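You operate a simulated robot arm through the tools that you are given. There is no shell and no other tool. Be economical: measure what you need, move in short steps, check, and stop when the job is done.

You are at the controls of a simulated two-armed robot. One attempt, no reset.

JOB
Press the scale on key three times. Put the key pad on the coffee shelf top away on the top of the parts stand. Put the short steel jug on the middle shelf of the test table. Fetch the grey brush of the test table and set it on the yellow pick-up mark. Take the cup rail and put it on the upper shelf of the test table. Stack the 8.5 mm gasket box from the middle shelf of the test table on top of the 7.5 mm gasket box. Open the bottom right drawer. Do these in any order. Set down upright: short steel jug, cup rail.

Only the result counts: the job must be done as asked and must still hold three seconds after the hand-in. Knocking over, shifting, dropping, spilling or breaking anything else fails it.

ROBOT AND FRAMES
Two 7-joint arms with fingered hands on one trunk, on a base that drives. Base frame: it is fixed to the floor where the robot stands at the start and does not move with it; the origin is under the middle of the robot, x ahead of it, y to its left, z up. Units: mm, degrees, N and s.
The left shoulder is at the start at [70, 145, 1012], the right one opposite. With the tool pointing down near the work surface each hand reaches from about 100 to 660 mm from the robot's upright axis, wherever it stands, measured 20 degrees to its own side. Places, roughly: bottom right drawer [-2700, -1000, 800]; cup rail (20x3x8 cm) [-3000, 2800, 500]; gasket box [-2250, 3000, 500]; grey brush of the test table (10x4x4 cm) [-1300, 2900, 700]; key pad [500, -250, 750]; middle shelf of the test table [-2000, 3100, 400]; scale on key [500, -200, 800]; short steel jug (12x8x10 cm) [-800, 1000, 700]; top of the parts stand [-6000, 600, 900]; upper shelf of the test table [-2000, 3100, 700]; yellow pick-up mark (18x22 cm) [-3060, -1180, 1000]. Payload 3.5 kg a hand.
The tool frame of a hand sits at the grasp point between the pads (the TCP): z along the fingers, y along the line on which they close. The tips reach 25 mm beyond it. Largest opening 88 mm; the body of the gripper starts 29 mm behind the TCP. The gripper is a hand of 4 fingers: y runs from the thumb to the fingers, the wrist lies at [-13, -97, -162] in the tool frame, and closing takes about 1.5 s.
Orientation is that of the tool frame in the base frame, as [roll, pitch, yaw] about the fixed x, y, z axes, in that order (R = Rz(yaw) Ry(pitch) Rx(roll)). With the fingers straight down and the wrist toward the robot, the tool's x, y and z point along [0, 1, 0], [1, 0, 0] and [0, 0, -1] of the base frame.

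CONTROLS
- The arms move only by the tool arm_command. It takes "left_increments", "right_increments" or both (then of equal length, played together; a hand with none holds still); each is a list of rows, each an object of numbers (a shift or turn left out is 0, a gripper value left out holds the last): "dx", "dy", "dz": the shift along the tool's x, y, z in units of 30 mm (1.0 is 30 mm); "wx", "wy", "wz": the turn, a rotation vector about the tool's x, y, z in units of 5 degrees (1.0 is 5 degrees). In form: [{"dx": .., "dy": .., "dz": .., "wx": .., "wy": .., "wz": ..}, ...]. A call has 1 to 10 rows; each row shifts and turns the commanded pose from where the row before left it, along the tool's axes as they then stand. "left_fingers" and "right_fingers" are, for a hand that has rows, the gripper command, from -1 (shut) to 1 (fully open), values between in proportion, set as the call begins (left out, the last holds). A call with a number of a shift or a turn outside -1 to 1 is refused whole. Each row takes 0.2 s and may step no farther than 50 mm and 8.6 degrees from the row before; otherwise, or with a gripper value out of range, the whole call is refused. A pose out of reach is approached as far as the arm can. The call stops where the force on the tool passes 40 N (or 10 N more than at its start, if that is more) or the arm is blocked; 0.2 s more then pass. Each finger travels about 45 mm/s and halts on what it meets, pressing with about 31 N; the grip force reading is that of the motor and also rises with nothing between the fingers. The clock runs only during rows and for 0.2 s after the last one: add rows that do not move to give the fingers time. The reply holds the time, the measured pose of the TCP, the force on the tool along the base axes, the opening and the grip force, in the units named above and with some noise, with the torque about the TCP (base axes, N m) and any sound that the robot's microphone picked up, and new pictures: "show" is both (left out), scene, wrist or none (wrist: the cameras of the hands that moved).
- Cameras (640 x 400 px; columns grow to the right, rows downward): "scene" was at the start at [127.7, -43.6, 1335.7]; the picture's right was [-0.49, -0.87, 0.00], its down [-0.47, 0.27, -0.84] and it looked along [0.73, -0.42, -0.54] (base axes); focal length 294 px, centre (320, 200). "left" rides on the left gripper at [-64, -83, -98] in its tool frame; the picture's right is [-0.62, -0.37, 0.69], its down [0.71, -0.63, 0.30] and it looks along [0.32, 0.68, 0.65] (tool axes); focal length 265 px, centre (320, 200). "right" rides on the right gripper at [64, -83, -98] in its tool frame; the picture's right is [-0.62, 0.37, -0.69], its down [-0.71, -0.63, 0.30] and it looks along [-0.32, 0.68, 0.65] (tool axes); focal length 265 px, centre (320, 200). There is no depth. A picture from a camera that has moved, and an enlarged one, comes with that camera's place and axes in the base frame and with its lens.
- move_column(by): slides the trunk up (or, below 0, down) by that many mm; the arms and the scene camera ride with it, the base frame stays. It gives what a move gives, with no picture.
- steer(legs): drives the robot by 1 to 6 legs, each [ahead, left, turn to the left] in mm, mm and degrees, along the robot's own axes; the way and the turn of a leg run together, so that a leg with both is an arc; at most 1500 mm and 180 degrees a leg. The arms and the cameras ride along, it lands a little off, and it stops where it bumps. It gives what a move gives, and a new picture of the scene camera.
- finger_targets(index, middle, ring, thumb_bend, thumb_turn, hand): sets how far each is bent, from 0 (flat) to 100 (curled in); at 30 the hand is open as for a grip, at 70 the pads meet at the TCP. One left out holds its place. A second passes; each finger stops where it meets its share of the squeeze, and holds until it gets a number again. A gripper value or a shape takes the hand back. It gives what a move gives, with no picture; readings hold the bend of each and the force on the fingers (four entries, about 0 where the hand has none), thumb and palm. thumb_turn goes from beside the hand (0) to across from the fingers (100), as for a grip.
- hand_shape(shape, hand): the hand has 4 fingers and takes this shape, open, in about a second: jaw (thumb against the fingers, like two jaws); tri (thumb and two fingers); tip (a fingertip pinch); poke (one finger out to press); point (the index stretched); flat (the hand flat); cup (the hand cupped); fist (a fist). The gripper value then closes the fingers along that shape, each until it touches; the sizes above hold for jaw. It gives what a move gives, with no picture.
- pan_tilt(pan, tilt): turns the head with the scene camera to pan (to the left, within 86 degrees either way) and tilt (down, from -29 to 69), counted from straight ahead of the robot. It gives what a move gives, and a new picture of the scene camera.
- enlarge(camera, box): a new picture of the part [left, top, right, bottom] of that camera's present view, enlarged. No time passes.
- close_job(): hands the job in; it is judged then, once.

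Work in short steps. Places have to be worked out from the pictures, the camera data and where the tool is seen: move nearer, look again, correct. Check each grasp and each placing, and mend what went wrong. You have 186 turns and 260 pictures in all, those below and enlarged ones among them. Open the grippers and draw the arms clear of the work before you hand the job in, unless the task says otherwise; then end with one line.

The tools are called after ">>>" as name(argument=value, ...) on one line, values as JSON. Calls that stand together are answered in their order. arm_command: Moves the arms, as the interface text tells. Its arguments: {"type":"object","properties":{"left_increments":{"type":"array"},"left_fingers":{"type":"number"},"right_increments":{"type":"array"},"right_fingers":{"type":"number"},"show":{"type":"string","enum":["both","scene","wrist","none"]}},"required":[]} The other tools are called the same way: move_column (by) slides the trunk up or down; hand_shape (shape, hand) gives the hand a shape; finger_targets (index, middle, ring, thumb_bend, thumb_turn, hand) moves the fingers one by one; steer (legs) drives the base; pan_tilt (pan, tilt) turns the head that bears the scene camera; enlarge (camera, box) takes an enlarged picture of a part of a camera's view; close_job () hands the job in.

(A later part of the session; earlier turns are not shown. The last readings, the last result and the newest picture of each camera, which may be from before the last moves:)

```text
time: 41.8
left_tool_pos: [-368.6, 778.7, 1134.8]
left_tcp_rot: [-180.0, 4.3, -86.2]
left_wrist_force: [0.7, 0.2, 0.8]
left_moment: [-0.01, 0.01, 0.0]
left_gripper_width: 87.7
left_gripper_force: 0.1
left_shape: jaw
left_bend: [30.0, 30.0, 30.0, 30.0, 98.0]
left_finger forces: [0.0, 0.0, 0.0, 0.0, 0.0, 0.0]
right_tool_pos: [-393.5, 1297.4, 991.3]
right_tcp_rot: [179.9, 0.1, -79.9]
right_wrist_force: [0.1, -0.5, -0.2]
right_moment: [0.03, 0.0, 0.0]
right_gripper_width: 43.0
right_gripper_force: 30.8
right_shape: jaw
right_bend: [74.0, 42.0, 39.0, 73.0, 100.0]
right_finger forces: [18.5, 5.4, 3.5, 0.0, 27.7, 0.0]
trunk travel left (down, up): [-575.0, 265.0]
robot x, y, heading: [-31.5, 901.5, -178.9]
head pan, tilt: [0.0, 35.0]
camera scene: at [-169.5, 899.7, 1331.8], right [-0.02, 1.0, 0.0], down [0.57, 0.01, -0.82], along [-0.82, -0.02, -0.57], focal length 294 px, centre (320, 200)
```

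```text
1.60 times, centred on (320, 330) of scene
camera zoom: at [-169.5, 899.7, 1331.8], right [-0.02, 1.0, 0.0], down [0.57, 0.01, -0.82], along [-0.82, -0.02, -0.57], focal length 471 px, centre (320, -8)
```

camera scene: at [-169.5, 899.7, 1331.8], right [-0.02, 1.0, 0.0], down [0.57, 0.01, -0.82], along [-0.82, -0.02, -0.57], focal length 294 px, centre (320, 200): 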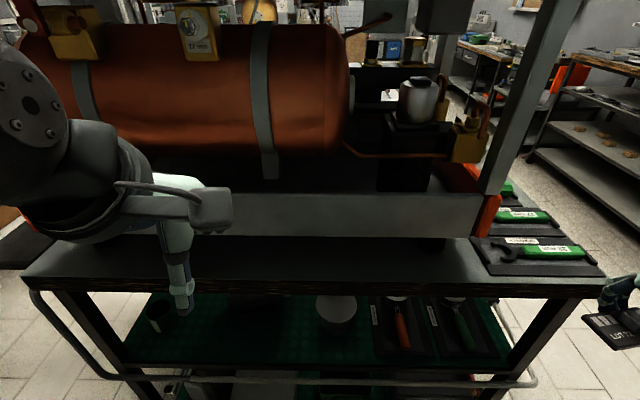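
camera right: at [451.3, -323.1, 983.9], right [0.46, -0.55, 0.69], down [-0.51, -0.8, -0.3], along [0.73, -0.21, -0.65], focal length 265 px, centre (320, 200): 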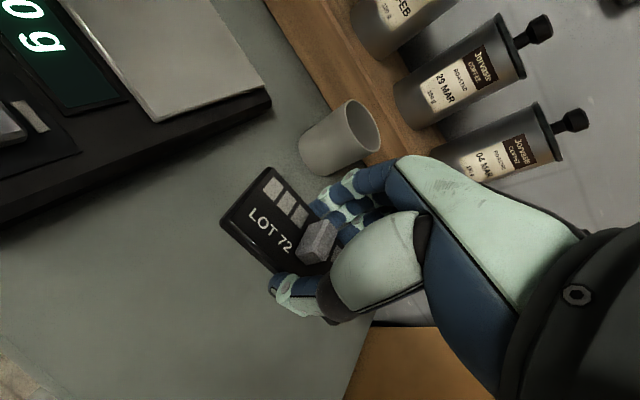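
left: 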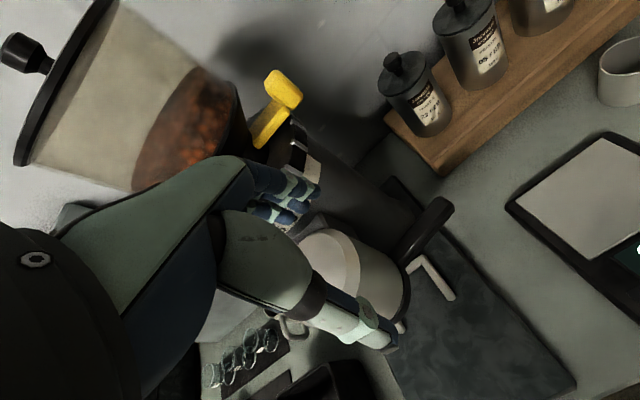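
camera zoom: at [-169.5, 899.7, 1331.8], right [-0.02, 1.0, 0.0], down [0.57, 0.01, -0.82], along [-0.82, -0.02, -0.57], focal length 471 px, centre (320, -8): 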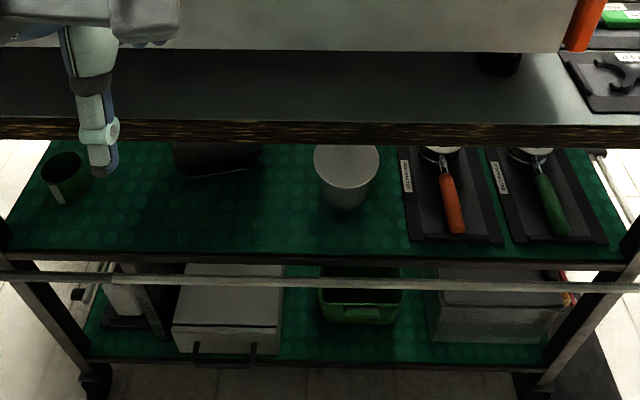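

I lower the trunk to look under the bench top.

>>> move_column(by=-420)

>>> pan_tilt(pan=-5, tilt=20)

```text
refused: -420 is not a number from -400 to 400
```

```text
time: 42.6
left_tool_pos: [-368.0, 779.9, 1134.3]
left_tcp_rot: [-180.0, 4.3, -86.2]
left_wrist_force: [0.0, 1.7, 0.9]
left_moment: [0.03, 0.01, 0.03]
left_gripper_width: 87.6
left_gripper_force: 0.1
left_shape: jaw
left_bend: [30.0, 30.0, 30.0, 30.0, 98.0]
left_finger forces: [0.0, 0.1, 0.0, 0.0, 0.0, 0.0]
right_tool_pos: [-395.0, 1299.0, 991.2]
right_tcp_rot: [179.9, 0.0, -79.9]
right_wrist_force: [0.0, 0.3, -0.4]
right_moment: [0.01, 0.03, -0.03]
right_gripper_width: 43.1
right_gripper_force: 31.3
right_shape: jaw
right_bend: [74.0, 42.0, 39.0, 73.0, 100.0]
right_finger forces: [18.6, 5.5, 3.5, 0.0, 27.7, 0.0]
trunk travel left (down, up): [-575.0, 265.0]
robot x, y, heading: [-34.6, 899.9, -178.9]
head pan, tilt: [-5.0, 20.0]
camera scene: at [-174.4, 907.6, 1355.6], right [0.07, 1.0, 0.0], down [0.34, -0.02, -0.94], along [-0.94, 0.06, -0.34], focal length 294 px, centre (320, 200)
```

scene: 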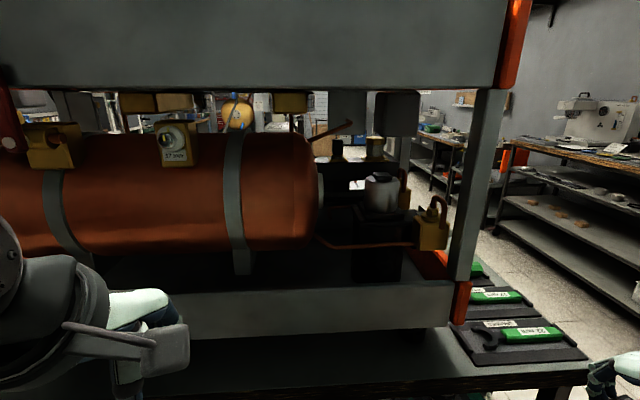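

Limit is 400 a call; I lower by 400.

>>> move_column(by=-400)

>>> pan_tilt(pan=-5, tilt=22)

```text
time: 46.4
left_tool_pos: [-368.6, 779.3, 734.7]
left_tcp_rot: [-180.0, 4.3, -86.1]
left_wrist_force: [-0.1, 0.1, 1.2]
left_moment: [0.01, 0.0, 0.02]
left_gripper_width: 87.8
left_gripper_force: 0.1
left_shape: jaw
left_bend: [30.0, 30.0, 30.0, 30.0, 98.0]
left_finger forces: [0.0, 0.0, 0.0, 0.1, 0.1, 0.0]
right_tool_pos: [-394.8, 1298.1, 591.9]
right_tcp_rot: [180.0, 0.0, -79.9]
right_wrist_force: [-0.3, -0.3, -0.9]
right_moment: [0.02, -0.02, -0.04]
right_gripper_width: 43.2
right_gripper_force: 30.7
right_shape: jaw
right_bend: [74.0, 42.0, 39.0, 73.0, 100.0]
right_finger forces: [18.6, 5.3, 3.5, 0.1, 27.6, 0.0]
trunk travel left (down, up): [-175.0, 665.0]
robot x, y, heading: [-34.0, 899.4, -179.0]
head pan, tilt: [-5.0, 20.0]
```

```text
time: 47.1
left_tool_pos: [-367.8, 778.3, 734.6]
left_tcp_rot: [180.0, 4.2, -86.2]
left_wrist_force: [0.9, -0.1, 0.1]
left_moment: [-0.03, 0.03, 0.06]
left_gripper_width: 87.9
left_gripper_force: 0.0
left_shape: jaw
left_bend: [30.0, 30.0, 30.0, 30.0, 98.0]
left_finger forces: [0.0, 0.0, 0.1, 0.1, 0.0, 0.0]
right_tool_pos: [-395.8, 1298.3, 591.7]
right_tcp_rot: [-179.8, 0.0, -79.8]
right_wrist_force: [0.1, 0.2, -1.1]
right_moment: [-0.03, 0.0, -0.01]
right_gripper_width: 43.0
right_gripper_force: 31.7
right_shape: jaw
right_bend: [74.0, 42.0, 39.0, 73.0, 100.0]
right_finger forces: [18.5, 5.4, 3.5, 0.1, 27.7, 0.0]
trunk travel left (down, up): [-175.0, 665.0]
robot x, y, heading: [-32.0, 900.7, -179.0]
head pan, tilt: [-5.0, 22.0]
camera scene: at [-174.0, 907.6, 952.4], right [0.07, 1.0, 0.0], down [0.37, -0.03, -0.93], along [-0.93, 0.06, -0.37], focal length 294 px, centre (320, 200)
```

scene: 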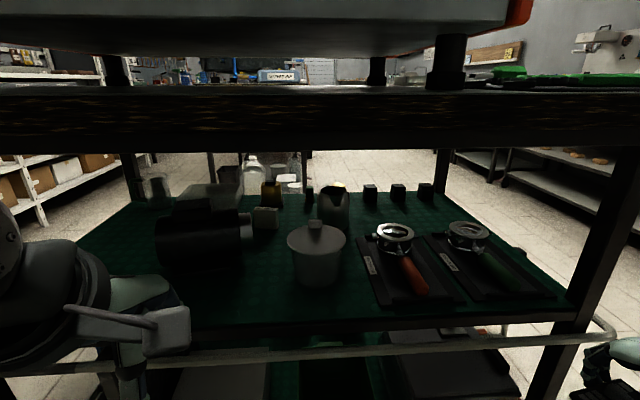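

>>> enlarge(camera="scene", box=[150, 140, 470, 340])

```text
2.00 times, centred on (310, 240) of scene
camera zoom: at [-174.0, 907.6, 952.4], right [0.07, 1.0, 0.0], down [0.37, -0.03, -0.93], along [-0.93, 0.06, -0.37], focal length 588 px, centre (340, 120)
```

zoom: 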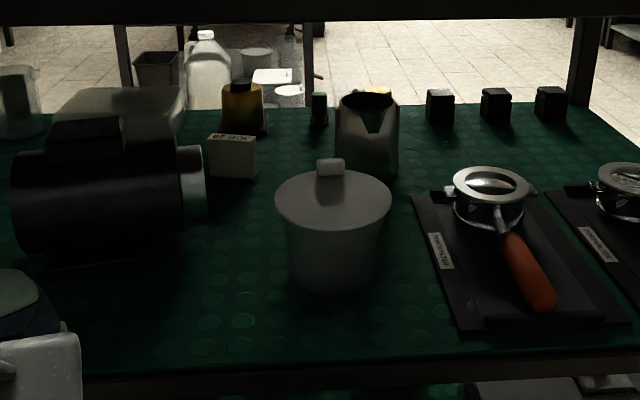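

The jug (steel pitcher with spout) stands behind the lidded pot, near [-835,982] on the shelf at z≈617, spout toward me. Reaching it from the bench's rear is cleaner, so I drive out past the bench end and look there.

>>> steer(legs=[[0, -1100, 0]])

>>> pan_tilt(pan=45, tilt=20)

>>> pan_tilt(pan=-25, tilt=15)

```text
time: 52.6
left_tool_pos: [-396.6, 1858.7, 734.5]
left_tcp_rot: [180.0, 4.4, -85.1]
left_wrist_force: [-0.1, 0.2, 0.6]
left_moment: [0.0, 0.01, 0.0]
left_gripper_width: 87.7
left_gripper_force: 0.0
left_shape: jaw
left_bend: [30.0, 30.0, 30.0, 30.0, 98.0]
left_finger forces: [0.1, 0.1, 0.1, 0.1, 0.0, 0.0]
right_tool_pos: [-434.2, 2377.9, 592.3]
right_tcp_rot: [-179.9, 0.0, -78.8]
right_wrist_force: [0.7, -0.5, 0.5]
right_moment: [-0.02, 0.0, -0.04]
right_gripper_width: 43.1
right_gripper_force: 30.6
right_shape: jaw
right_bend: [74.0, 42.0, 39.0, 73.0, 100.0]
right_finger forces: [18.6, 5.3, 3.5, 0.0, 27.7, 0.0]
trunk travel left (down, up): [-175.0, 665.0]
robot x, y, heading: [-62.8, 1986.4, -177.7]
head pan, tilt: [-5.0, 22.0]
camera scene: at [-205.3, 1991.6, 952.4], right [0.05, 1.0, 0.0], down [0.37, -0.02, -0.93], along [-0.93, 0.05, -0.37], focal length 294 px, centre (320, 200)
```

scene: 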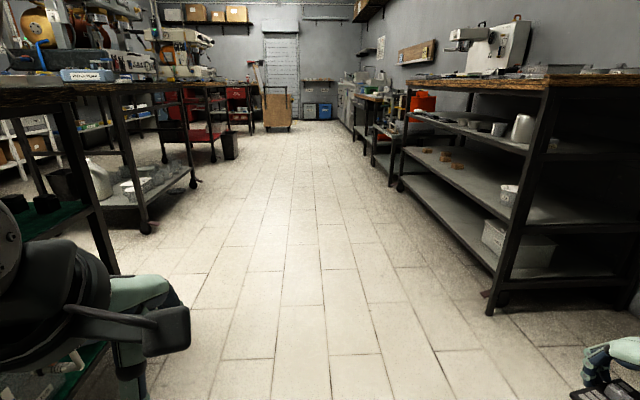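

```text
time: 53.8
left_tool_pos: [-396.6, 1859.3, 732.9]
left_tcp_rot: [179.9, 4.3, -85.1]
left_wrist_force: [-0.1, -0.7, -0.5]
left_moment: [0.0, 0.0, 0.0]
left_gripper_width: 87.6
left_gripper_force: 0.1
left_shape: jaw
left_bend: [30.0, 30.0, 30.0, 30.0, 98.0]
left_finger forces: [0.0, 0.0, 0.1, 0.0, 0.1, 0.1]
right_tool_pos: [-433.0, 2379.1, 591.3]
right_tcp_rot: [-180.0, 0.0, -78.8]
right_wrist_force: [0.2, 0.5, -0.4]
right_moment: [-0.03, 0.0, -0.03]
right_gripper_width: 43.3
right_gripper_force: 31.0
right_shape: jaw
right_bend: [74.0, 42.0, 39.0, 73.0, 100.0]
right_finger forces: [18.6, 5.3, 3.5, 0.0, 27.7, 0.1]
trunk travel left (down, up): [-175.0, 665.0]
robot x, y, heading: [-61.2, 1988.7, -177.5]
head pan, tilt: [45.0, 20.0]
camera scene: at [-176.0, 1918.6, 955.7], right [-0.73, 0.68, 0.0], down [0.23, 0.25, -0.94], along [-0.64, -0.69, -0.34], focal length 294 px, centre (320, 200)
```

scene: 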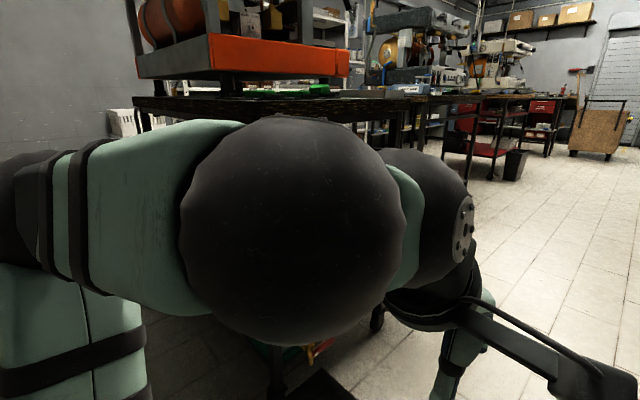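

```text
time: 55.2
left_tool_pos: [-396.9, 1859.9, 734.6]
left_tcp_rot: [179.9, 4.3, -85.1]
left_wrist_force: [-1.1, 0.0, -0.1]
left_moment: [-0.02, 0.05, 0.0]
left_gripper_width: 87.5
left_gripper_force: 0.2
left_shape: jaw
left_bend: [30.0, 30.0, 30.0, 30.0, 98.0]
left_finger forces: [0.0, 0.0, 0.0, 0.0, 0.0, 0.1]
right_tool_pos: [-433.3, 2377.8, 591.8]
right_tcp_rot: [-179.9, 0.1, -78.8]
right_wrist_force: [0.3, -0.2, -0.7]
right_moment: [-0.02, 0.03, 0.01]
right_gripper_width: 43.4
right_gripper_force: 30.8
right_shape: jaw
right_bend: [74.0, 42.0, 39.0, 73.0, 100.0]
right_finger forces: [18.6, 5.4, 3.5, 0.0, 27.7, 0.0]
trunk travel left (down, up): [-175.0, 665.0]
robot x, y, heading: [-63.8, 1990.1, -177.8]
head pan, tilt: [-25.0, 15.0]
camera scene: at [-198.8, 2023.1, 963.8], right [0.39, 0.92, 0.0], down [0.24, -0.1, -0.97], along [-0.89, 0.37, -0.26], focal length 294 px, centre (320, 200)
```

scene: 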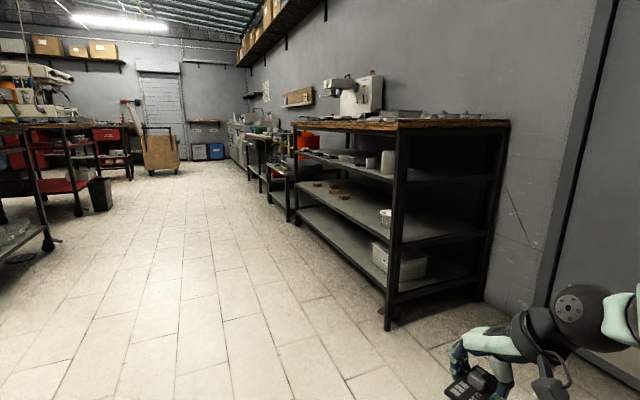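

The aisle is clear, and the test table front is at y≈2776. I drive forward along -x, then turn to face +x behind the bench.

>>> steer(legs=[[1480, 0, 0], [0, 0, 90], [0, 0, 88]])

>>> pan_tilt(pan=-50, tilt=20)

```text
time: 70.0
left_tool_pos: [-1178.2, 2035.5, 734.5]
left_tcp_rot: [-180.0, 4.3, 92.5]
left_wrist_force: [0.4, 0.1, 0.1]
left_moment: [0.03, -0.02, -0.01]
left_gripper_width: 87.5
left_gripper_force: 0.1
left_shape: jaw
left_bend: [30.0, 30.0, 30.0, 30.0, 98.0]
left_finger forces: [0.0, 0.1, 0.0, 0.1, 0.0, 0.0]
right_tool_pos: [-1164.5, 1517.0, 591.9]
right_tcp_rot: [180.0, 0.0, 98.8]
right_wrist_force: [0.0, -0.4, 0.9]
right_moment: [0.02, 0.0, 0.01]
right_gripper_width: 43.0
right_gripper_force: 31.6
right_shape: jaw
right_bend: [74.0, 42.0, 42.0, 73.0, 100.0]
right_finger forces: [18.8, 5.2, 6.9, 0.0, 27.6, 0.0]
trunk travel left (down, up): [-175.0, 665.0]
robot x, y, heading: [-1519.2, 1924.0, -0.5]
head pan, tilt: [-25.0, 15.0]
camera scene: at [-1383.3, 1882.7, 963.8], right [-0.43, -0.9, 0.0], down [-0.23, 0.11, -0.97], along [0.87, -0.41, -0.26], focal length 294 px, centre (320, 200)
```

scene: 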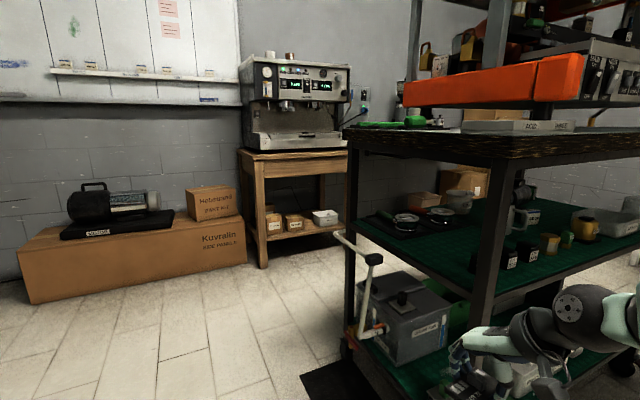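

```text
time: 70.9
left_tool_pos: [-1178.6, 2036.1, 734.5]
left_tcp_rot: [-180.0, 4.4, 92.5]
left_wrist_force: [0.0, 0.2, 0.0]
left_moment: [0.01, -0.02, 0.03]
left_gripper_width: 87.8
left_gripper_force: 0.1
left_shape: jaw
left_bend: [30.0, 30.0, 30.0, 30.0, 98.0]
left_finger forces: [0.1, 0.0, 0.0, 0.1, 0.1, 0.0]
right_tool_pos: [-1163.4, 1516.2, 591.8]
right_tcp_rot: [179.9, 0.0, 98.9]
right_wrist_force: [-1.4, -0.2, -0.6]
right_moment: [-0.01, 0.0, -0.01]
right_gripper_width: 42.9
right_gripper_force: 30.9
right_shape: jaw
right_bend: [74.0, 42.0, 42.0, 73.0, 100.0]
right_finger forces: [18.8, 5.2, 6.8, 0.1, 27.6, 0.0]
trunk travel left (down, up): [-175.0, 665.0]
robot x, y, heading: [-1520.0, 1921.4, -0.2]
head pan, tilt: [-50.0, 20.0]
camera scene: at [-1408.2, 1850.9, 955.7], right [-0.77, -0.64, 0.0], down [-0.22, 0.26, -0.94], along [0.6, -0.72, -0.34], focal length 294 px, centre (320, 200)
```

scene: 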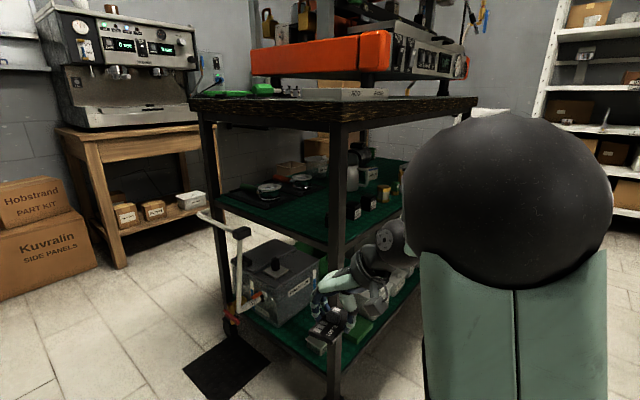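

I back up a little and slide right (-y) to stand behind the bench, facing the jug.

>>> steer(legs=[[-120, 0, 0], [0, -950, 0]])

>>> pan_tilt(pan=0, tilt=20)

>>> enlarge(camera="scene", box=[200, 130, 440, 280])

```text
time: 76.6
left_tool_pos: [-1293.7, 1112.1, 734.9]
left_tcp_rot: [-180.0, 4.3, 93.7]
left_wrist_force: [0.2, -0.5, 0.2]
left_moment: [-0.02, 0.02, -0.01]
left_gripper_width: 87.7
left_gripper_force: 0.0
left_shape: jaw
left_bend: [30.0, 30.0, 30.0, 30.0, 98.0]
left_finger forces: [0.1, 0.0, 0.1, 0.1, 0.0, 0.0]
right_tool_pos: [-1268.1, 592.8, 591.0]
right_tcp_rot: [-180.0, -0.1, 100.0]
right_wrist_force: [-0.3, -0.9, -1.2]
right_moment: [-0.03, 0.02, -0.02]
right_gripper_width: 42.9
right_gripper_force: 31.5
right_shape: jaw
right_bend: [74.0, 42.0, 42.0, 73.0, 100.0]
right_finger forces: [18.9, 5.3, 6.9, 0.0, 27.5, 0.0]
trunk travel left (down, up): [-175.0, 665.0]
robot x, y, heading: [-1630.0, 990.4, 0.8]
head pan, tilt: [-50.0, 20.0]
camera scene: at [-1518.9, 921.7, 955.7], right [-0.75, -0.66, 0.0], down [-0.22, 0.26, -0.94], along [0.62, -0.71, -0.34], focal length 294 px, centre (320, 200)
```

scene: 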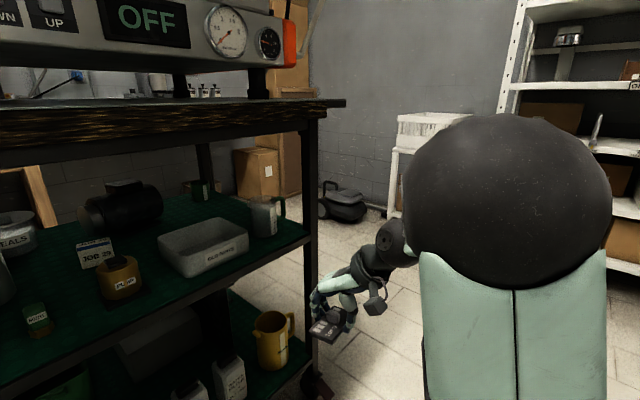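

```text
time: 77.8
left_tool_pos: [-1293.7, 1111.7, 733.9]
left_tcp_rot: [-179.9, 4.3, 93.8]
left_wrist_force: [0.0, -0.5, 0.5]
left_moment: [-0.03, -0.02, -0.02]
left_gripper_width: 87.6
left_gripper_force: 0.1
left_shape: jaw
left_bend: [30.0, 30.0, 30.0, 30.0, 98.0]
left_finger forces: [0.1, 0.0, 0.0, 0.1, 0.0, 0.1]
right_tool_pos: [-1267.4, 593.2, 591.0]
right_tcp_rot: [-179.9, 0.0, 100.0]
right_wrist_force: [0.0, -0.4, -1.0]
right_moment: [-0.02, -0.02, 0.0]
right_gripper_width: 43.1
right_gripper_force: 31.5
right_shape: jaw
right_bend: [74.0, 42.0, 42.0, 73.0, 100.0]
right_finger forces: [18.7, 5.3, 6.8, 0.1, 27.5, 0.0]
trunk travel left (down, up): [-175.0, 665.0]
robot x, y, heading: [-1630.2, 991.6, 0.9]
head pan, tilt: [0.0, 20.0]
camera scene: at [-1486.9, 993.7, 955.7], right [0.02, -1.0, 0.0], down [-0.34, -0.01, -0.94], along [0.94, 0.02, -0.34], focal length 294 px, centre (320, 200)
```

scene: 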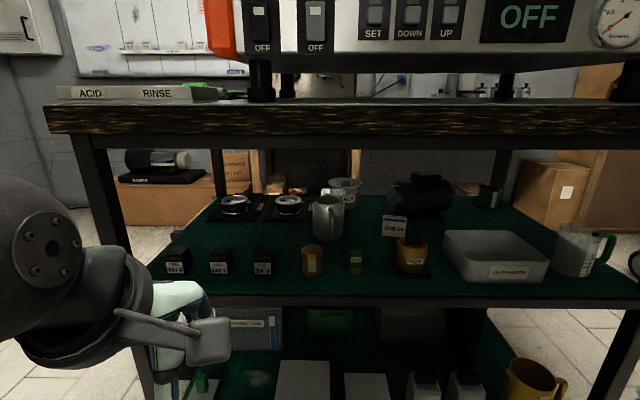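

```text
2.67 times, centred on (320, 205) of scene
camera zoom: at [-1486.9, 993.7, 955.7], right [0.02, -1.0, 0.0], down [-0.34, -0.01, -0.94], along [0.94, 0.02, -0.34], focal length 785 px, centre (320, 187)
```

zoom: 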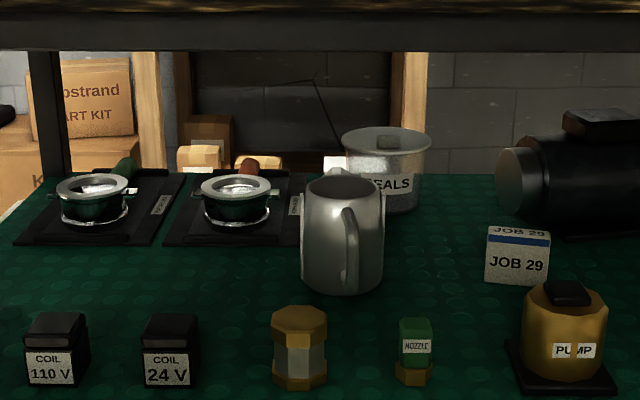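

The jug's handle faces me: handle near [-895,982,692], jug centre about x=-823, shelf z≈635. Small jars stand in front, so I'll come in with the left hand tilted 35° down and close on the handle sideways. First I re-orient the left hand.

>>> arm_command(left_increments=[{"wx": -0.476, "wy": 0.476, "wz": 0.915}, {"wx": -0.476, "wy": 0.476, "wz": 0.915}, {"wx": -0.476, "wy": 0.476, "wz": 0.915}, {"wx": -0.476, "wy": 0.476, "wz": 0.915}, {"wx": -0.476, "wy": 0.476, "wz": 0.915}, {"wx": -0.476, "wy": 0.476, "wz": 0.915}, {"wx": -0.476, "wy": 0.476, "wz": 0.915}, {"wx": -0.476, "wy": 0.476, "wz": 0.915}, {"wx": -0.476, "wy": 0.476, "wz": 0.915}], show="none")

>>> arm_command(left_increments=[{"wx": -0.476, "wy": 0.476, "wz": 0.915}, {"wx": -0.476, "wy": 0.476, "wz": 0.915}, {"wx": -0.476, "wy": 0.476, "wz": 0.915}, {"wx": -0.476, "wy": 0.476, "wz": 0.915}, {"wx": -0.476, "wy": 0.476, "wz": 0.915}, {"wx": -0.476, "wy": 0.476, "wz": 0.915}, {"wx": -0.476, "wy": 0.476, "wz": 0.915}, {"wx": -0.476, "wy": 0.476, "wz": 0.915}, {"wx": -0.476, "wy": 0.476, "wz": 0.915}])

```text
time: 79.8
left_tool_pos: [-1293.2, 1112.2, 735.6]
left_tcp_rot: [164.0, -23.6, 55.9]
left_wrist_force: [0.2, -0.3, 0.0]
left_moment: [-0.02, -0.01, -0.02]
left_gripper_width: 87.7
left_gripper_force: 0.0
left_shape: jaw
left_bend: [30.0, 30.0, 30.0, 30.0, 98.0]
left_finger forces: [0.0, 0.0, 0.0, 0.1, 0.0, 0.0]
right_tool_pos: [-1267.2, 593.1, 590.8]
right_tcp_rot: [-180.0, 0.0, 99.9]
right_wrist_force: [0.0, -0.7, 0.1]
right_moment: [0.01, 0.01, 0.01]
right_gripper_width: 42.9
right_gripper_force: 31.2
right_shape: jaw
right_bend: [74.0, 42.0, 42.0, 73.0, 100.0]
right_finger forces: [18.7, 5.1, 6.8, 0.0, 27.6, 0.1]
trunk travel left (down, up): [-175.0, 665.0]
robot x, y, heading: [-1629.3, 986.8, 0.9]
head pan, tilt: [0.0, 20.0]
```

```text
time: 81.8
left_tool_pos: [-1293.1, 1112.5, 734.5]
left_tcp_rot: [172.5, -54.8, 9.8]
left_wrist_force: [-0.5, -0.5, -0.4]
left_moment: [0.02, -0.02, 0.0]
left_gripper_width: 87.7
left_gripper_force: 0.1
left_shape: jaw
left_bend: [30.0, 30.0, 30.0, 30.0, 98.0]
left_finger forces: [0.0, 0.1, 0.0, 0.0, 0.0, 0.0]
right_tool_pos: [-1267.3, 592.8, 593.2]
right_tcp_rot: [180.0, 0.0, 100.0]
right_wrist_force: [-0.1, 0.1, 0.1]
right_moment: [0.0, -0.03, -0.04]
right_gripper_width: 42.7
right_gripper_force: 30.7
right_shape: jaw
right_bend: [74.0, 42.0, 42.0, 73.0, 100.0]
right_finger forces: [18.8, 5.2, 6.8, 0.0, 27.7, 0.0]
trunk travel left (down, up): [-175.0, 665.0]
robot x, y, heading: [-1629.6, 990.9, 0.9]
head pan, tilt: [0.0, 20.0]
camera scene: at [-1486.9, 993.9, 955.7], right [0.02, -1.0, 0.0], down [-0.34, -0.01, -0.94], along [0.94, 0.02, -0.34], focal length 294 px, centre (320, 200)
camera left: at [-1414.2, 1188.6, 731.8], right [0.19, 0.31, -0.93], down [0.62, 0.7, 0.36], along [0.76, -0.64, -0.06], focal length 265 px, centre (320, 200)
```

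scene: 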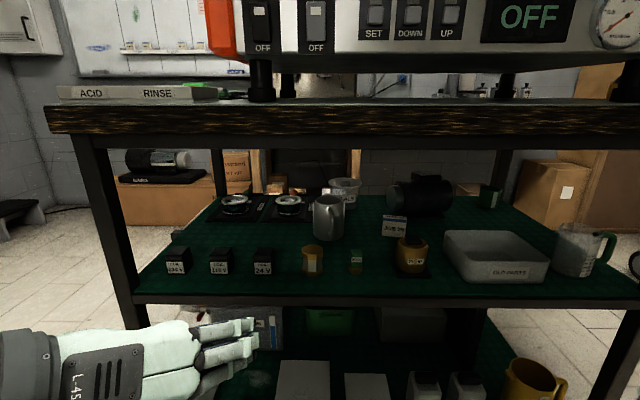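
left: 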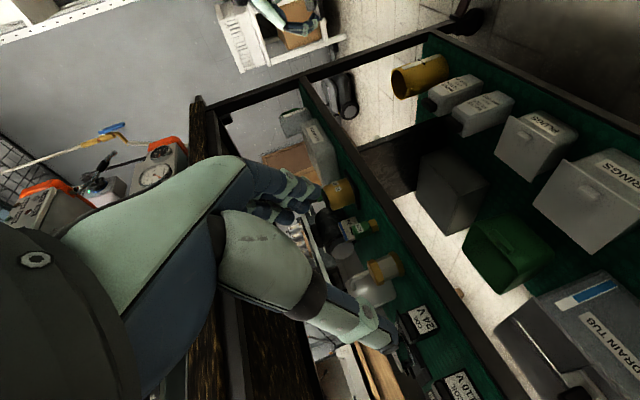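

Orientation achieved. I draw the right hand (with pad) back so it doesn't meet the bench, then advance the base 170 mm.

>>> arm_command(right_increments=[{"dy": -0.9}, {"dy": -0.9}, {"dy": -0.9}, {"dy": -0.9}, {"dy": -0.9}], show="none")

>>> steer(legs=[[170, 0, 0]])

>>> enlarge(camera="scene", box=[160, 150, 480, 350])

```text
time: 83.0
left_tool_pos: [-1293.9, 1113.0, 734.2]
left_tcp_rot: [172.5, -54.8, 9.9]
left_wrist_force: [0.5, -0.4, -0.2]
left_moment: [0.0, -0.05, -0.02]
left_gripper_width: 87.8
left_gripper_force: 0.1
left_shape: jaw
left_bend: [30.0, 30.0, 30.0, 30.0, 98.0]
left_finger forces: [0.0, 0.0, 0.1, 0.0, 0.0, 0.0]
right_tool_pos: [-1400.8, 567.3, 591.4]
right_tcp_rot: [180.0, 0.1, 100.0]
right_wrist_force: [-0.1, -0.1, -0.6]
right_moment: [-0.01, 0.04, -0.01]
right_gripper_width: 43.1
right_gripper_force: 31.0
right_shape: jaw
right_bend: [74.0, 42.0, 42.0, 73.0, 100.0]
right_finger forces: [18.9, 5.3, 6.1, 0.0, 27.5, 0.0]
trunk travel left (down, up): [-175.0, 665.0]
robot x, y, heading: [-1629.4, 992.8, 0.9]
head pan, tilt: [0.0, 20.0]
```

```text
time: 84.4
left_tool_pos: [-1124.1, 1117.2, 733.0]
left_tcp_rot: [172.6, -54.6, 9.8]
left_wrist_force: [0.5, 0.2, 0.0]
left_moment: [-0.02, 0.05, -0.01]
left_gripper_width: 87.7
left_gripper_force: 0.0
left_shape: jaw
left_bend: [30.0, 30.0, 30.0, 30.0, 98.0]
left_finger forces: [0.1, 0.0, 0.1, 0.0, 0.0, 0.0]
right_tool_pos: [-1229.1, 571.5, 591.9]
right_tcp_rot: [-180.0, 0.0, 100.2]
right_wrist_force: [0.1, 1.1, 0.5]
right_moment: [0.01, 0.0, 0.0]
right_gripper_width: 42.8
right_gripper_force: 31.1
right_shape: jaw
right_bend: [74.0, 42.0, 42.0, 73.0, 100.0]
right_finger forces: [18.9, 5.3, 6.0, 0.1, 27.6, 0.1]
trunk travel left (down, up): [-175.0, 665.0]
robot x, y, heading: [-1460.1, 996.5, 1.2]
head pan, tilt: [0.0, 20.0]
camera scene: at [-1317.5, 997.4, 955.6], right [0.02, -1.0, 0.0], down [-0.34, -0.01, -0.94], along [0.94, 0.02, -0.34], focal length 294 px, centre (320, 200)
```

scene: 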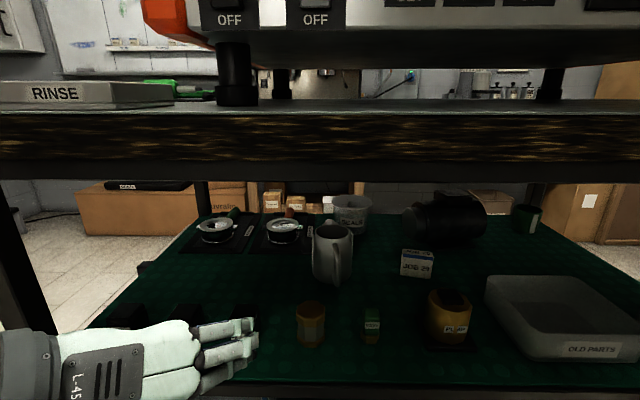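

```text
2.00 times, centred on (320, 250) of scene
camera zoom: at [-1317.5, 997.4, 955.6], right [0.02, -1.0, 0.0], down [-0.34, -0.01, -0.94], along [0.94, 0.02, -0.34], focal length 588 px, centre (320, 100)
```

zoom: 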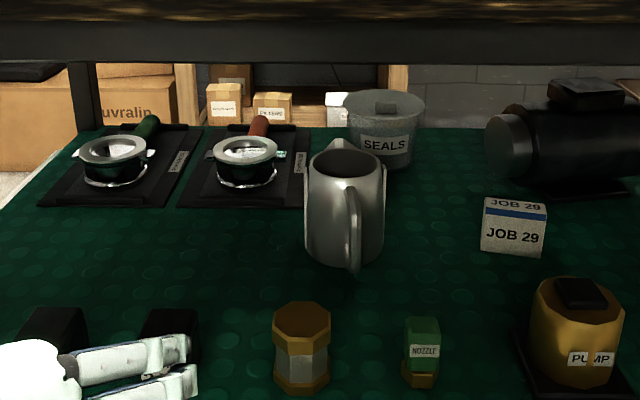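

Handle now judged at y≈980, z 656–726, x≈-900. I move the left hand to a pre-grasp point [-950,980,733] above the jars.

>>> arm_command(left_increments=[{"dx": 0.475, "dy": 0.818, "dz": 0.787}, {"dx": 0.475, "dy": 0.818, "dz": 0.787}, {"dx": 0.475, "dy": 0.818, "dz": 0.787}, {"dx": 0.475, "dy": 0.818, "dz": 0.787}, {"dx": 0.475, "dy": 0.818, "dz": 0.787}, {"dx": 0.475, "dy": 0.818, "dz": 0.787}])

>>> enlarge(camera="scene", box=[200, 160, 440, 310])

```text
time: 85.8
left_tool_pos: [-951.8, 980.3, 732.9]
left_tcp_rot: [172.7, -54.8, 9.7]
left_wrist_force: [-0.2, 0.5, -0.5]
left_moment: [0.01, -0.04, -0.01]
left_gripper_width: 87.8
left_gripper_force: 0.1
left_shape: jaw
left_bend: [30.0, 30.0, 30.0, 30.0, 98.0]
left_finger forces: [0.0, 0.1, 0.0, 0.0, 0.1, 0.0]
right_tool_pos: [-1230.2, 572.0, 591.1]
right_tcp_rot: [-179.9, 0.0, 100.1]
right_wrist_force: [0.5, -0.5, 0.3]
right_moment: [-0.01, 0.0, 0.0]
right_gripper_width: 42.9
right_gripper_force: 30.9
right_shape: jaw
right_bend: [74.0, 42.0, 42.0, 73.0, 100.0]
right_finger forces: [18.8, 5.3, 6.0, 0.0, 27.6, 0.0]
trunk travel left (down, up): [-175.0, 665.0]
robot x, y, heading: [-1456.9, 992.9, 1.3]
head pan, tilt: [0.0, 20.0]
camera scene: at [-1317.6, 997.1, 955.6], right [0.02, -1.0, 0.0], down [-0.34, -0.01, -0.94], along [0.94, 0.02, -0.34], focal length 294 px, centre (320, 200)
camera left: at [-1072.9, 1054.8, 731.9], right [0.19, 0.31, -0.93], down [0.61, 0.7, 0.36], along [0.77, -0.64, -0.06], focal length 265 px, centre (320, 200)
```

scene: 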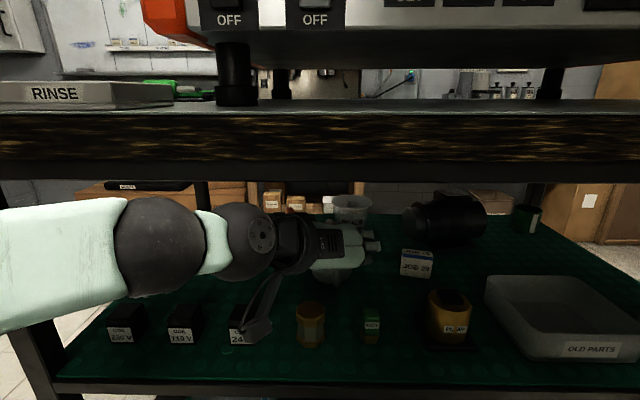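
left: 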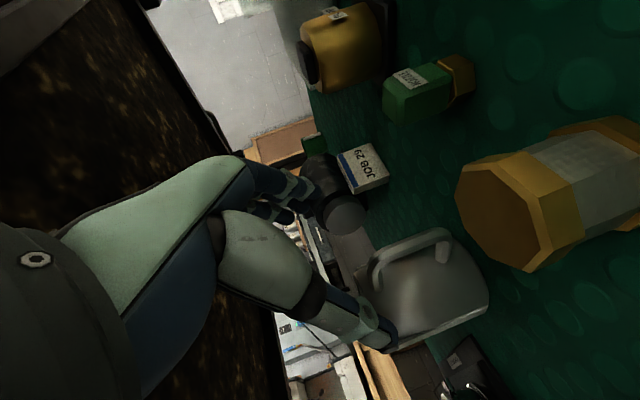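

```text
2.67 times, centred on (320, 235) of scene
camera zoom: at [-1317.6, 997.1, 955.6], right [0.02, -1.0, 0.0], down [-0.34, -0.01, -0.94], along [0.94, 0.02, -0.34], focal length 785 px, centre (320, 107)
```

zoom: 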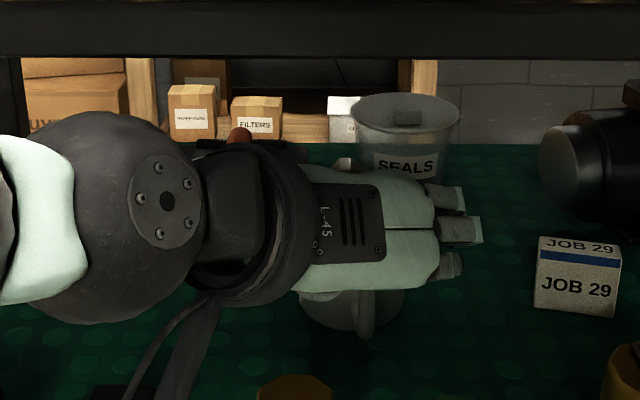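

From the left camera the handle bar is at x≈-898, y≈979, z 650–695. I advance 58 mm along the tool axis so the fingers straddle it.

>>> arm_command(left_increments=[{"dz": 0.65, "dx": -0.08}, {"dz": 0.65, "dx": -0.08}, {"dz": 0.63, "dx": -0.08}], show="wrist")

>>> enlarge(camera="left", box=[240, 150, 480, 300])

```text
time: 86.6
left_tool_pos: [-907.2, 980.3, 695.2]
left_tcp_rot: [172.6, -54.7, 9.8]
left_wrist_force: [0.5, 0.2, -0.5]
left_moment: [0.01, 0.01, -0.03]
left_gripper_width: 87.6
left_gripper_force: 0.0
left_shape: jaw
left_bend: [30.0, 30.0, 30.0, 30.0, 98.0]
left_finger forces: [0.0, 0.0, 0.1, 0.0, 0.0, 0.0]
right_tool_pos: [-1228.8, 571.3, 591.3]
right_tcp_rot: [-180.0, 0.0, 100.2]
right_wrist_force: [0.6, 0.3, -0.4]
right_moment: [-0.02, 0.0, 0.05]
right_gripper_width: 42.7
right_gripper_force: 31.1
right_shape: jaw
right_bend: [74.0, 42.0, 42.0, 73.0, 100.0]
right_finger forces: [18.8, 5.2, 6.0, 0.0, 27.6, 0.0]
trunk travel left (down, up): [-175.0, 665.0]
robot x, y, heading: [-1457.5, 994.5, 1.4]
head pan, tilt: [0.0, 20.0]
camera left: at [-1029.2, 1055.2, 693.4], right [0.19, 0.31, -0.93], down [0.61, 0.7, 0.36], along [0.77, -0.64, -0.06], focal length 265 px, centre (320, 200)
```

left: 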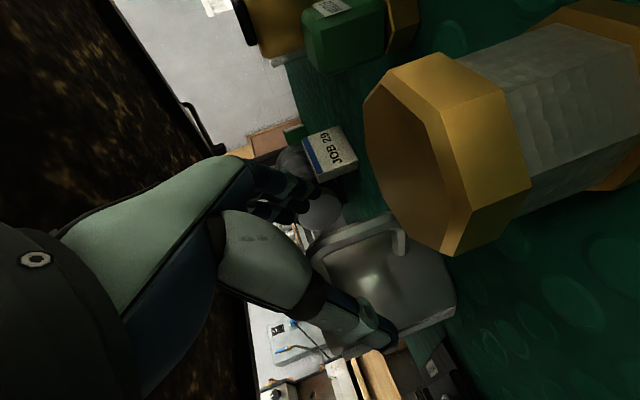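

```text
2.67 times, centred on (360, 225) of left
camera zoom: at [-1029.2, 1055.2, 693.4], right [0.19, 0.31, -0.93], down [0.61, 0.7, 0.36], along [0.77, -0.64, -0.06], focal length 708 px, centre (213, 133)
```

zoom: 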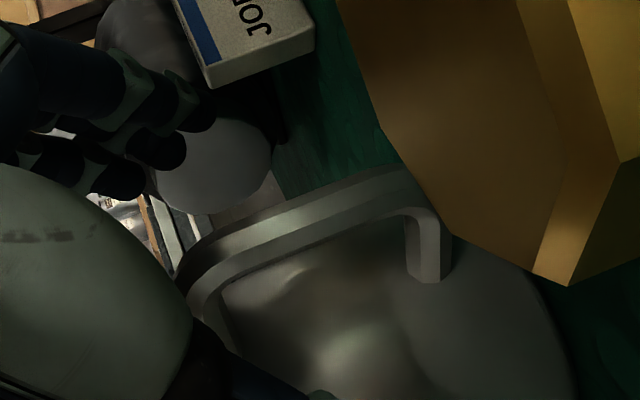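

The bar sits slightly below the TCP. I shift down about 11 mm and close.

>>> arm_command(left_increments=[{"dz": 0.26, "dx": -0.26}, {}], show="none")

>>> arm_command(left_increments=[{}, {}, {}, {}, {}, {}, {}, {}], left_fingers=-1)

>>> enlarge(camera="left", box=[240, 150, 480, 300])

```text
time: 87.2
left_tool_pos: [-905.6, 979.5, 685.1]
left_tcp_rot: [172.5, -54.8, 9.9]
left_wrist_force: [-0.2, 0.5, 0.0]
left_moment: [0.04, -0.01, -0.01]
left_gripper_width: 87.7
left_gripper_force: 0.0
left_shape: jaw
left_bend: [30.0, 30.0, 30.0, 30.0, 98.0]
left_finger forces: [0.0, 0.0, 0.0, 0.0, 0.0, 0.1]
right_tool_pos: [-1229.4, 571.6, 591.9]
right_tcp_rot: [-179.9, 0.0, 100.2]
right_wrist_force: [-0.2, -0.3, -0.7]
right_moment: [-0.02, 0.0, 0.0]
right_gripper_width: 43.1
right_gripper_force: 31.4
right_shape: jaw
right_bend: [74.0, 42.0, 42.0, 73.0, 100.0]
right_finger forces: [18.8, 5.3, 6.0, 0.0, 27.6, 0.0]
trunk travel left (down, up): [-175.0, 665.0]
robot x, y, heading: [-1459.1, 990.4, 1.2]
head pan, tilt: [0.0, 20.0]
```

```text
time: 89.0
left_tool_pos: [-905.2, 978.9, 684.5]
left_tcp_rot: [172.5, -54.7, 10.0]
left_wrist_force: [0.1, 0.2, -0.5]
left_moment: [0.05, 0.01, -0.03]
left_gripper_width: 0.9
left_gripper_force: 30.9
left_shape: jaw
left_bend: [72.0, 70.0, 70.0, 79.0, 100.0]
left_finger forces: [1.2, 0.1, 1.5, 0.0, 0.5, 0.0]
right_tool_pos: [-1230.1, 572.6, 591.2]
right_tcp_rot: [-180.0, 0.0, 100.3]
right_wrist_force: [0.1, 0.4, -0.4]
right_moment: [0.0, 0.01, -0.03]
right_gripper_width: 42.9
right_gripper_force: 31.5
right_shape: jaw
right_bend: [74.0, 42.0, 42.0, 73.0, 100.0]
right_finger forces: [18.7, 5.3, 6.0, 0.0, 27.6, 0.1]
trunk travel left (down, up): [-175.0, 665.0]
robot x, y, heading: [-1461.3, 993.2, 0.9]
head pan, tilt: [0.0, 20.0]
camera scene: at [-1317.7, 997.3, 955.7], right [0.02, -1.0, 0.0], down [-0.34, -0.01, -0.94], along [0.94, 0.02, -0.34], focal length 294 px, centre (320, 200)
camera left: at [-1027.1, 1054.9, 682.9], right [0.19, 0.31, -0.93], down [0.61, 0.7, 0.36], along [0.77, -0.64, -0.06], focal length 265 px, centre (320, 200)
```

scene: 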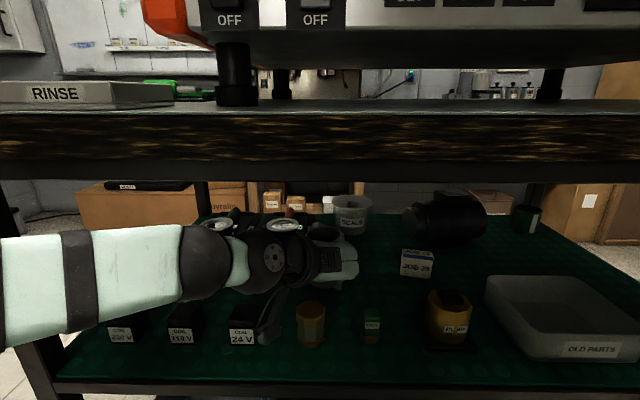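
left: 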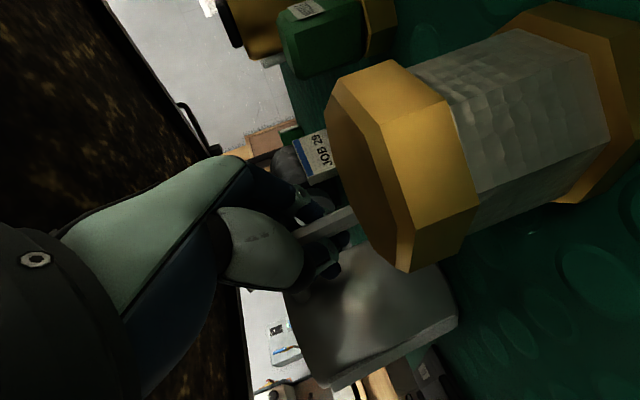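

```text
2.67 times, centred on (360, 225) of left
camera zoom: at [-1027.1, 1054.9, 682.9], right [0.19, 0.31, -0.93], down [0.61, 0.7, 0.36], along [0.77, -0.64, -0.06], focal length 708 px, centre (213, 133)
```

zoom: 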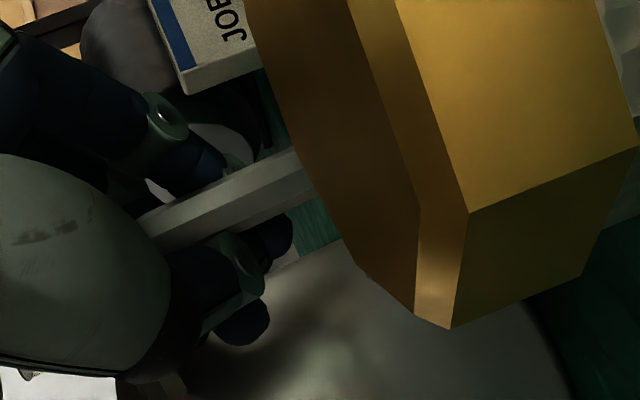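

Fingers met with almost no force: the bar lies inside the loop, nearer the palm. I reopen, back off about 15 mm along the tool axis and close again.

>>> arm_command(left_increments=[{}, {}, {}, {}, {}, {}, {}, {"dz": -0.5}, {}], left_fingers=1, show="wrist")

>>> arm_command(left_increments=[{}, {}, {}, {}, {}, {}, {}, {}], left_fingers=-1, show="none")

>>> enlarge(camera="left", box=[240, 150, 480, 300])

```text
time: 91.0
left_tool_pos: [-917.9, 978.9, 692.4]
left_tcp_rot: [172.4, -54.7, 10.2]
left_wrist_force: [0.7, 0.2, 0.7]
left_moment: [0.0, 0.02, 0.01]
left_gripper_width: 87.5
left_gripper_force: 0.0
left_shape: jaw
left_bend: [30.0, 30.0, 30.0, 30.0, 98.0]
left_finger forces: [0.0, 0.1, 0.0, 0.0, 0.0, 0.0]
right_tool_pos: [-1230.6, 572.9, 592.1]
right_tcp_rot: [180.0, 0.1, 100.2]
right_wrist_force: [0.1, 0.4, -0.3]
right_moment: [0.01, -0.03, -0.01]
right_gripper_width: 43.2
right_gripper_force: 31.1
right_shape: jaw
right_bend: [74.0, 42.0, 42.0, 73.0, 100.0]
right_finger forces: [18.7, 5.3, 5.9, 0.0, 27.7, 0.0]
trunk travel left (down, up): [-175.0, 665.0]
robot x, y, heading: [-1459.9, 994.7, 1.3]
head pan, tilt: [0.0, 20.0]
camera left: at [-1039.4, 1054.4, 690.4], right [0.19, 0.31, -0.93], down [0.61, 0.7, 0.36], along [0.77, -0.64, -0.06], focal length 265 px, centre (320, 200)
```

left: 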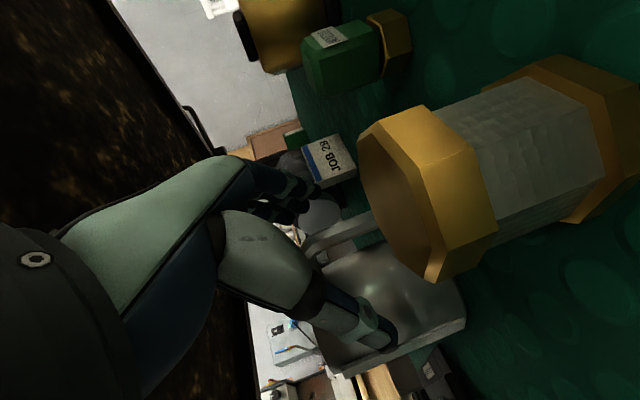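

```text
time: 92.8
left_tool_pos: [-917.7, 979.8, 692.7]
left_tcp_rot: [172.4, -54.7, 10.0]
left_wrist_force: [0.1, -0.8, -0.8]
left_moment: [-0.01, 0.0, -0.04]
left_gripper_width: 1.8
left_gripper_force: 30.6
left_shape: jaw
left_bend: [72.0, 70.0, 71.0, 78.0, 100.0]
left_finger forces: [1.4, 0.5, 2.2, 0.0, 22.5, 0.0]
right_tool_pos: [-1229.5, 572.8, 590.5]
right_tcp_rot: [-180.0, 0.0, 100.2]
right_wrist_force: [-0.6, 0.5, -1.4]
right_moment: [0.0, -0.01, 0.01]
right_gripper_width: 42.6
right_gripper_force: 30.7
right_shape: jaw
right_bend: [74.0, 42.0, 42.0, 73.0, 100.0]
right_finger forces: [18.8, 5.4, 5.8, 0.1, 27.6, 0.0]
trunk travel left (down, up): [-175.0, 665.0]
robot x, y, heading: [-1458.4, 993.2, 1.1]
head pan, tilt: [0.0, 20.0]
```

```text
2.67 times, centred on (360, 225) of left
camera zoom: at [-1039.2, 1054.4, 690.2], right [0.19, 0.31, -0.93], down [0.61, 0.7, 0.36], along [0.77, -0.64, -0.06], focal length 708 px, centre (213, 133)
```

zoom: 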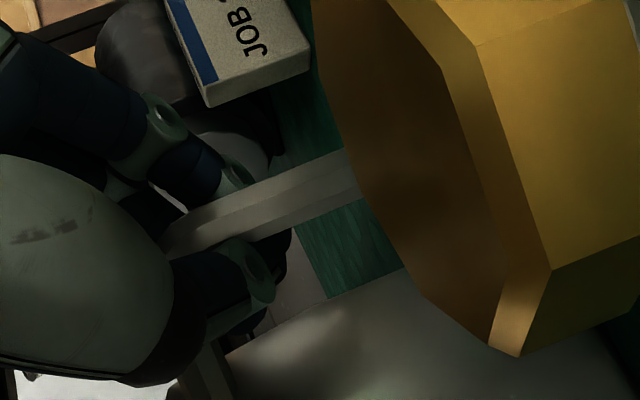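

The bar is still caged on the palm side of the pads. I open, back off 18 mm more and close again.

>>> arm_command(left_increments=[{}, {}, {}, {}, {}, {}, {}, {"dz": -0.6}, {}], left_fingers=1, show="none")

>>> enlarge(camera="left", box=[240, 150, 480, 300])

>>> enlarge(camera="scene", box=[200, 160, 440, 310])

```text
time: 94.8
left_tool_pos: [-932.4, 979.6, 702.2]
left_tcp_rot: [172.6, -54.7, 9.9]
left_wrist_force: [0.8, 0.7, -0.2]
left_moment: [0.02, 0.0, 0.01]
left_gripper_width: 87.5
left_gripper_force: 0.1
left_shape: jaw
left_bend: [30.0, 30.0, 30.0, 30.0, 98.0]
left_finger forces: [0.0, 0.0, 0.0, 0.0, 0.0, 0.1]
right_tool_pos: [-1229.6, 572.0, 590.8]
right_tcp_rot: [180.0, 0.0, 100.2]
right_wrist_force: [0.6, 0.0, -0.6]
right_moment: [0.0, -0.03, 0.0]
right_gripper_width: 42.7
right_gripper_force: 31.3
right_shape: jaw
right_bend: [74.0, 42.0, 42.0, 73.0, 100.0]
right_finger forces: [18.8, 5.3, 5.9, 0.0, 27.6, 0.1]
trunk travel left (down, up): [-175.0, 665.0]
robot x, y, heading: [-1461.3, 991.7, 1.1]
head pan, tilt: [0.0, 20.0]
```

```text
2.67 times, centred on (360, 225) of left
camera zoom: at [-1053.5, 1054.5, 701.4], right [0.19, 0.31, -0.93], down [0.61, 0.7, 0.36], along [0.77, -0.64, -0.06], focal length 708 px, centre (213, 133)
```

zoom: 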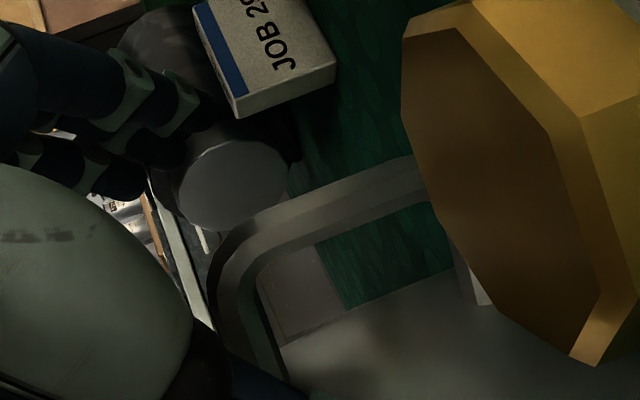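

```text
2.67 times, centred on (320, 235) of scene
camera zoom: at [-1317.9, 997.4, 955.7], right [0.02, -1.0, 0.0], down [-0.34, -0.01, -0.94], along [0.94, 0.02, -0.34], focal length 785 px, centre (320, 107)
```

zoom: 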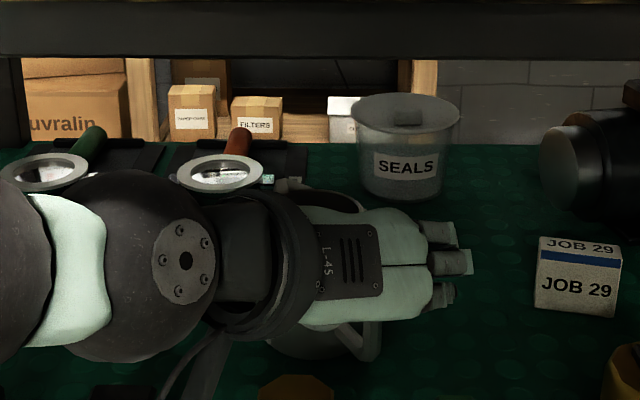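

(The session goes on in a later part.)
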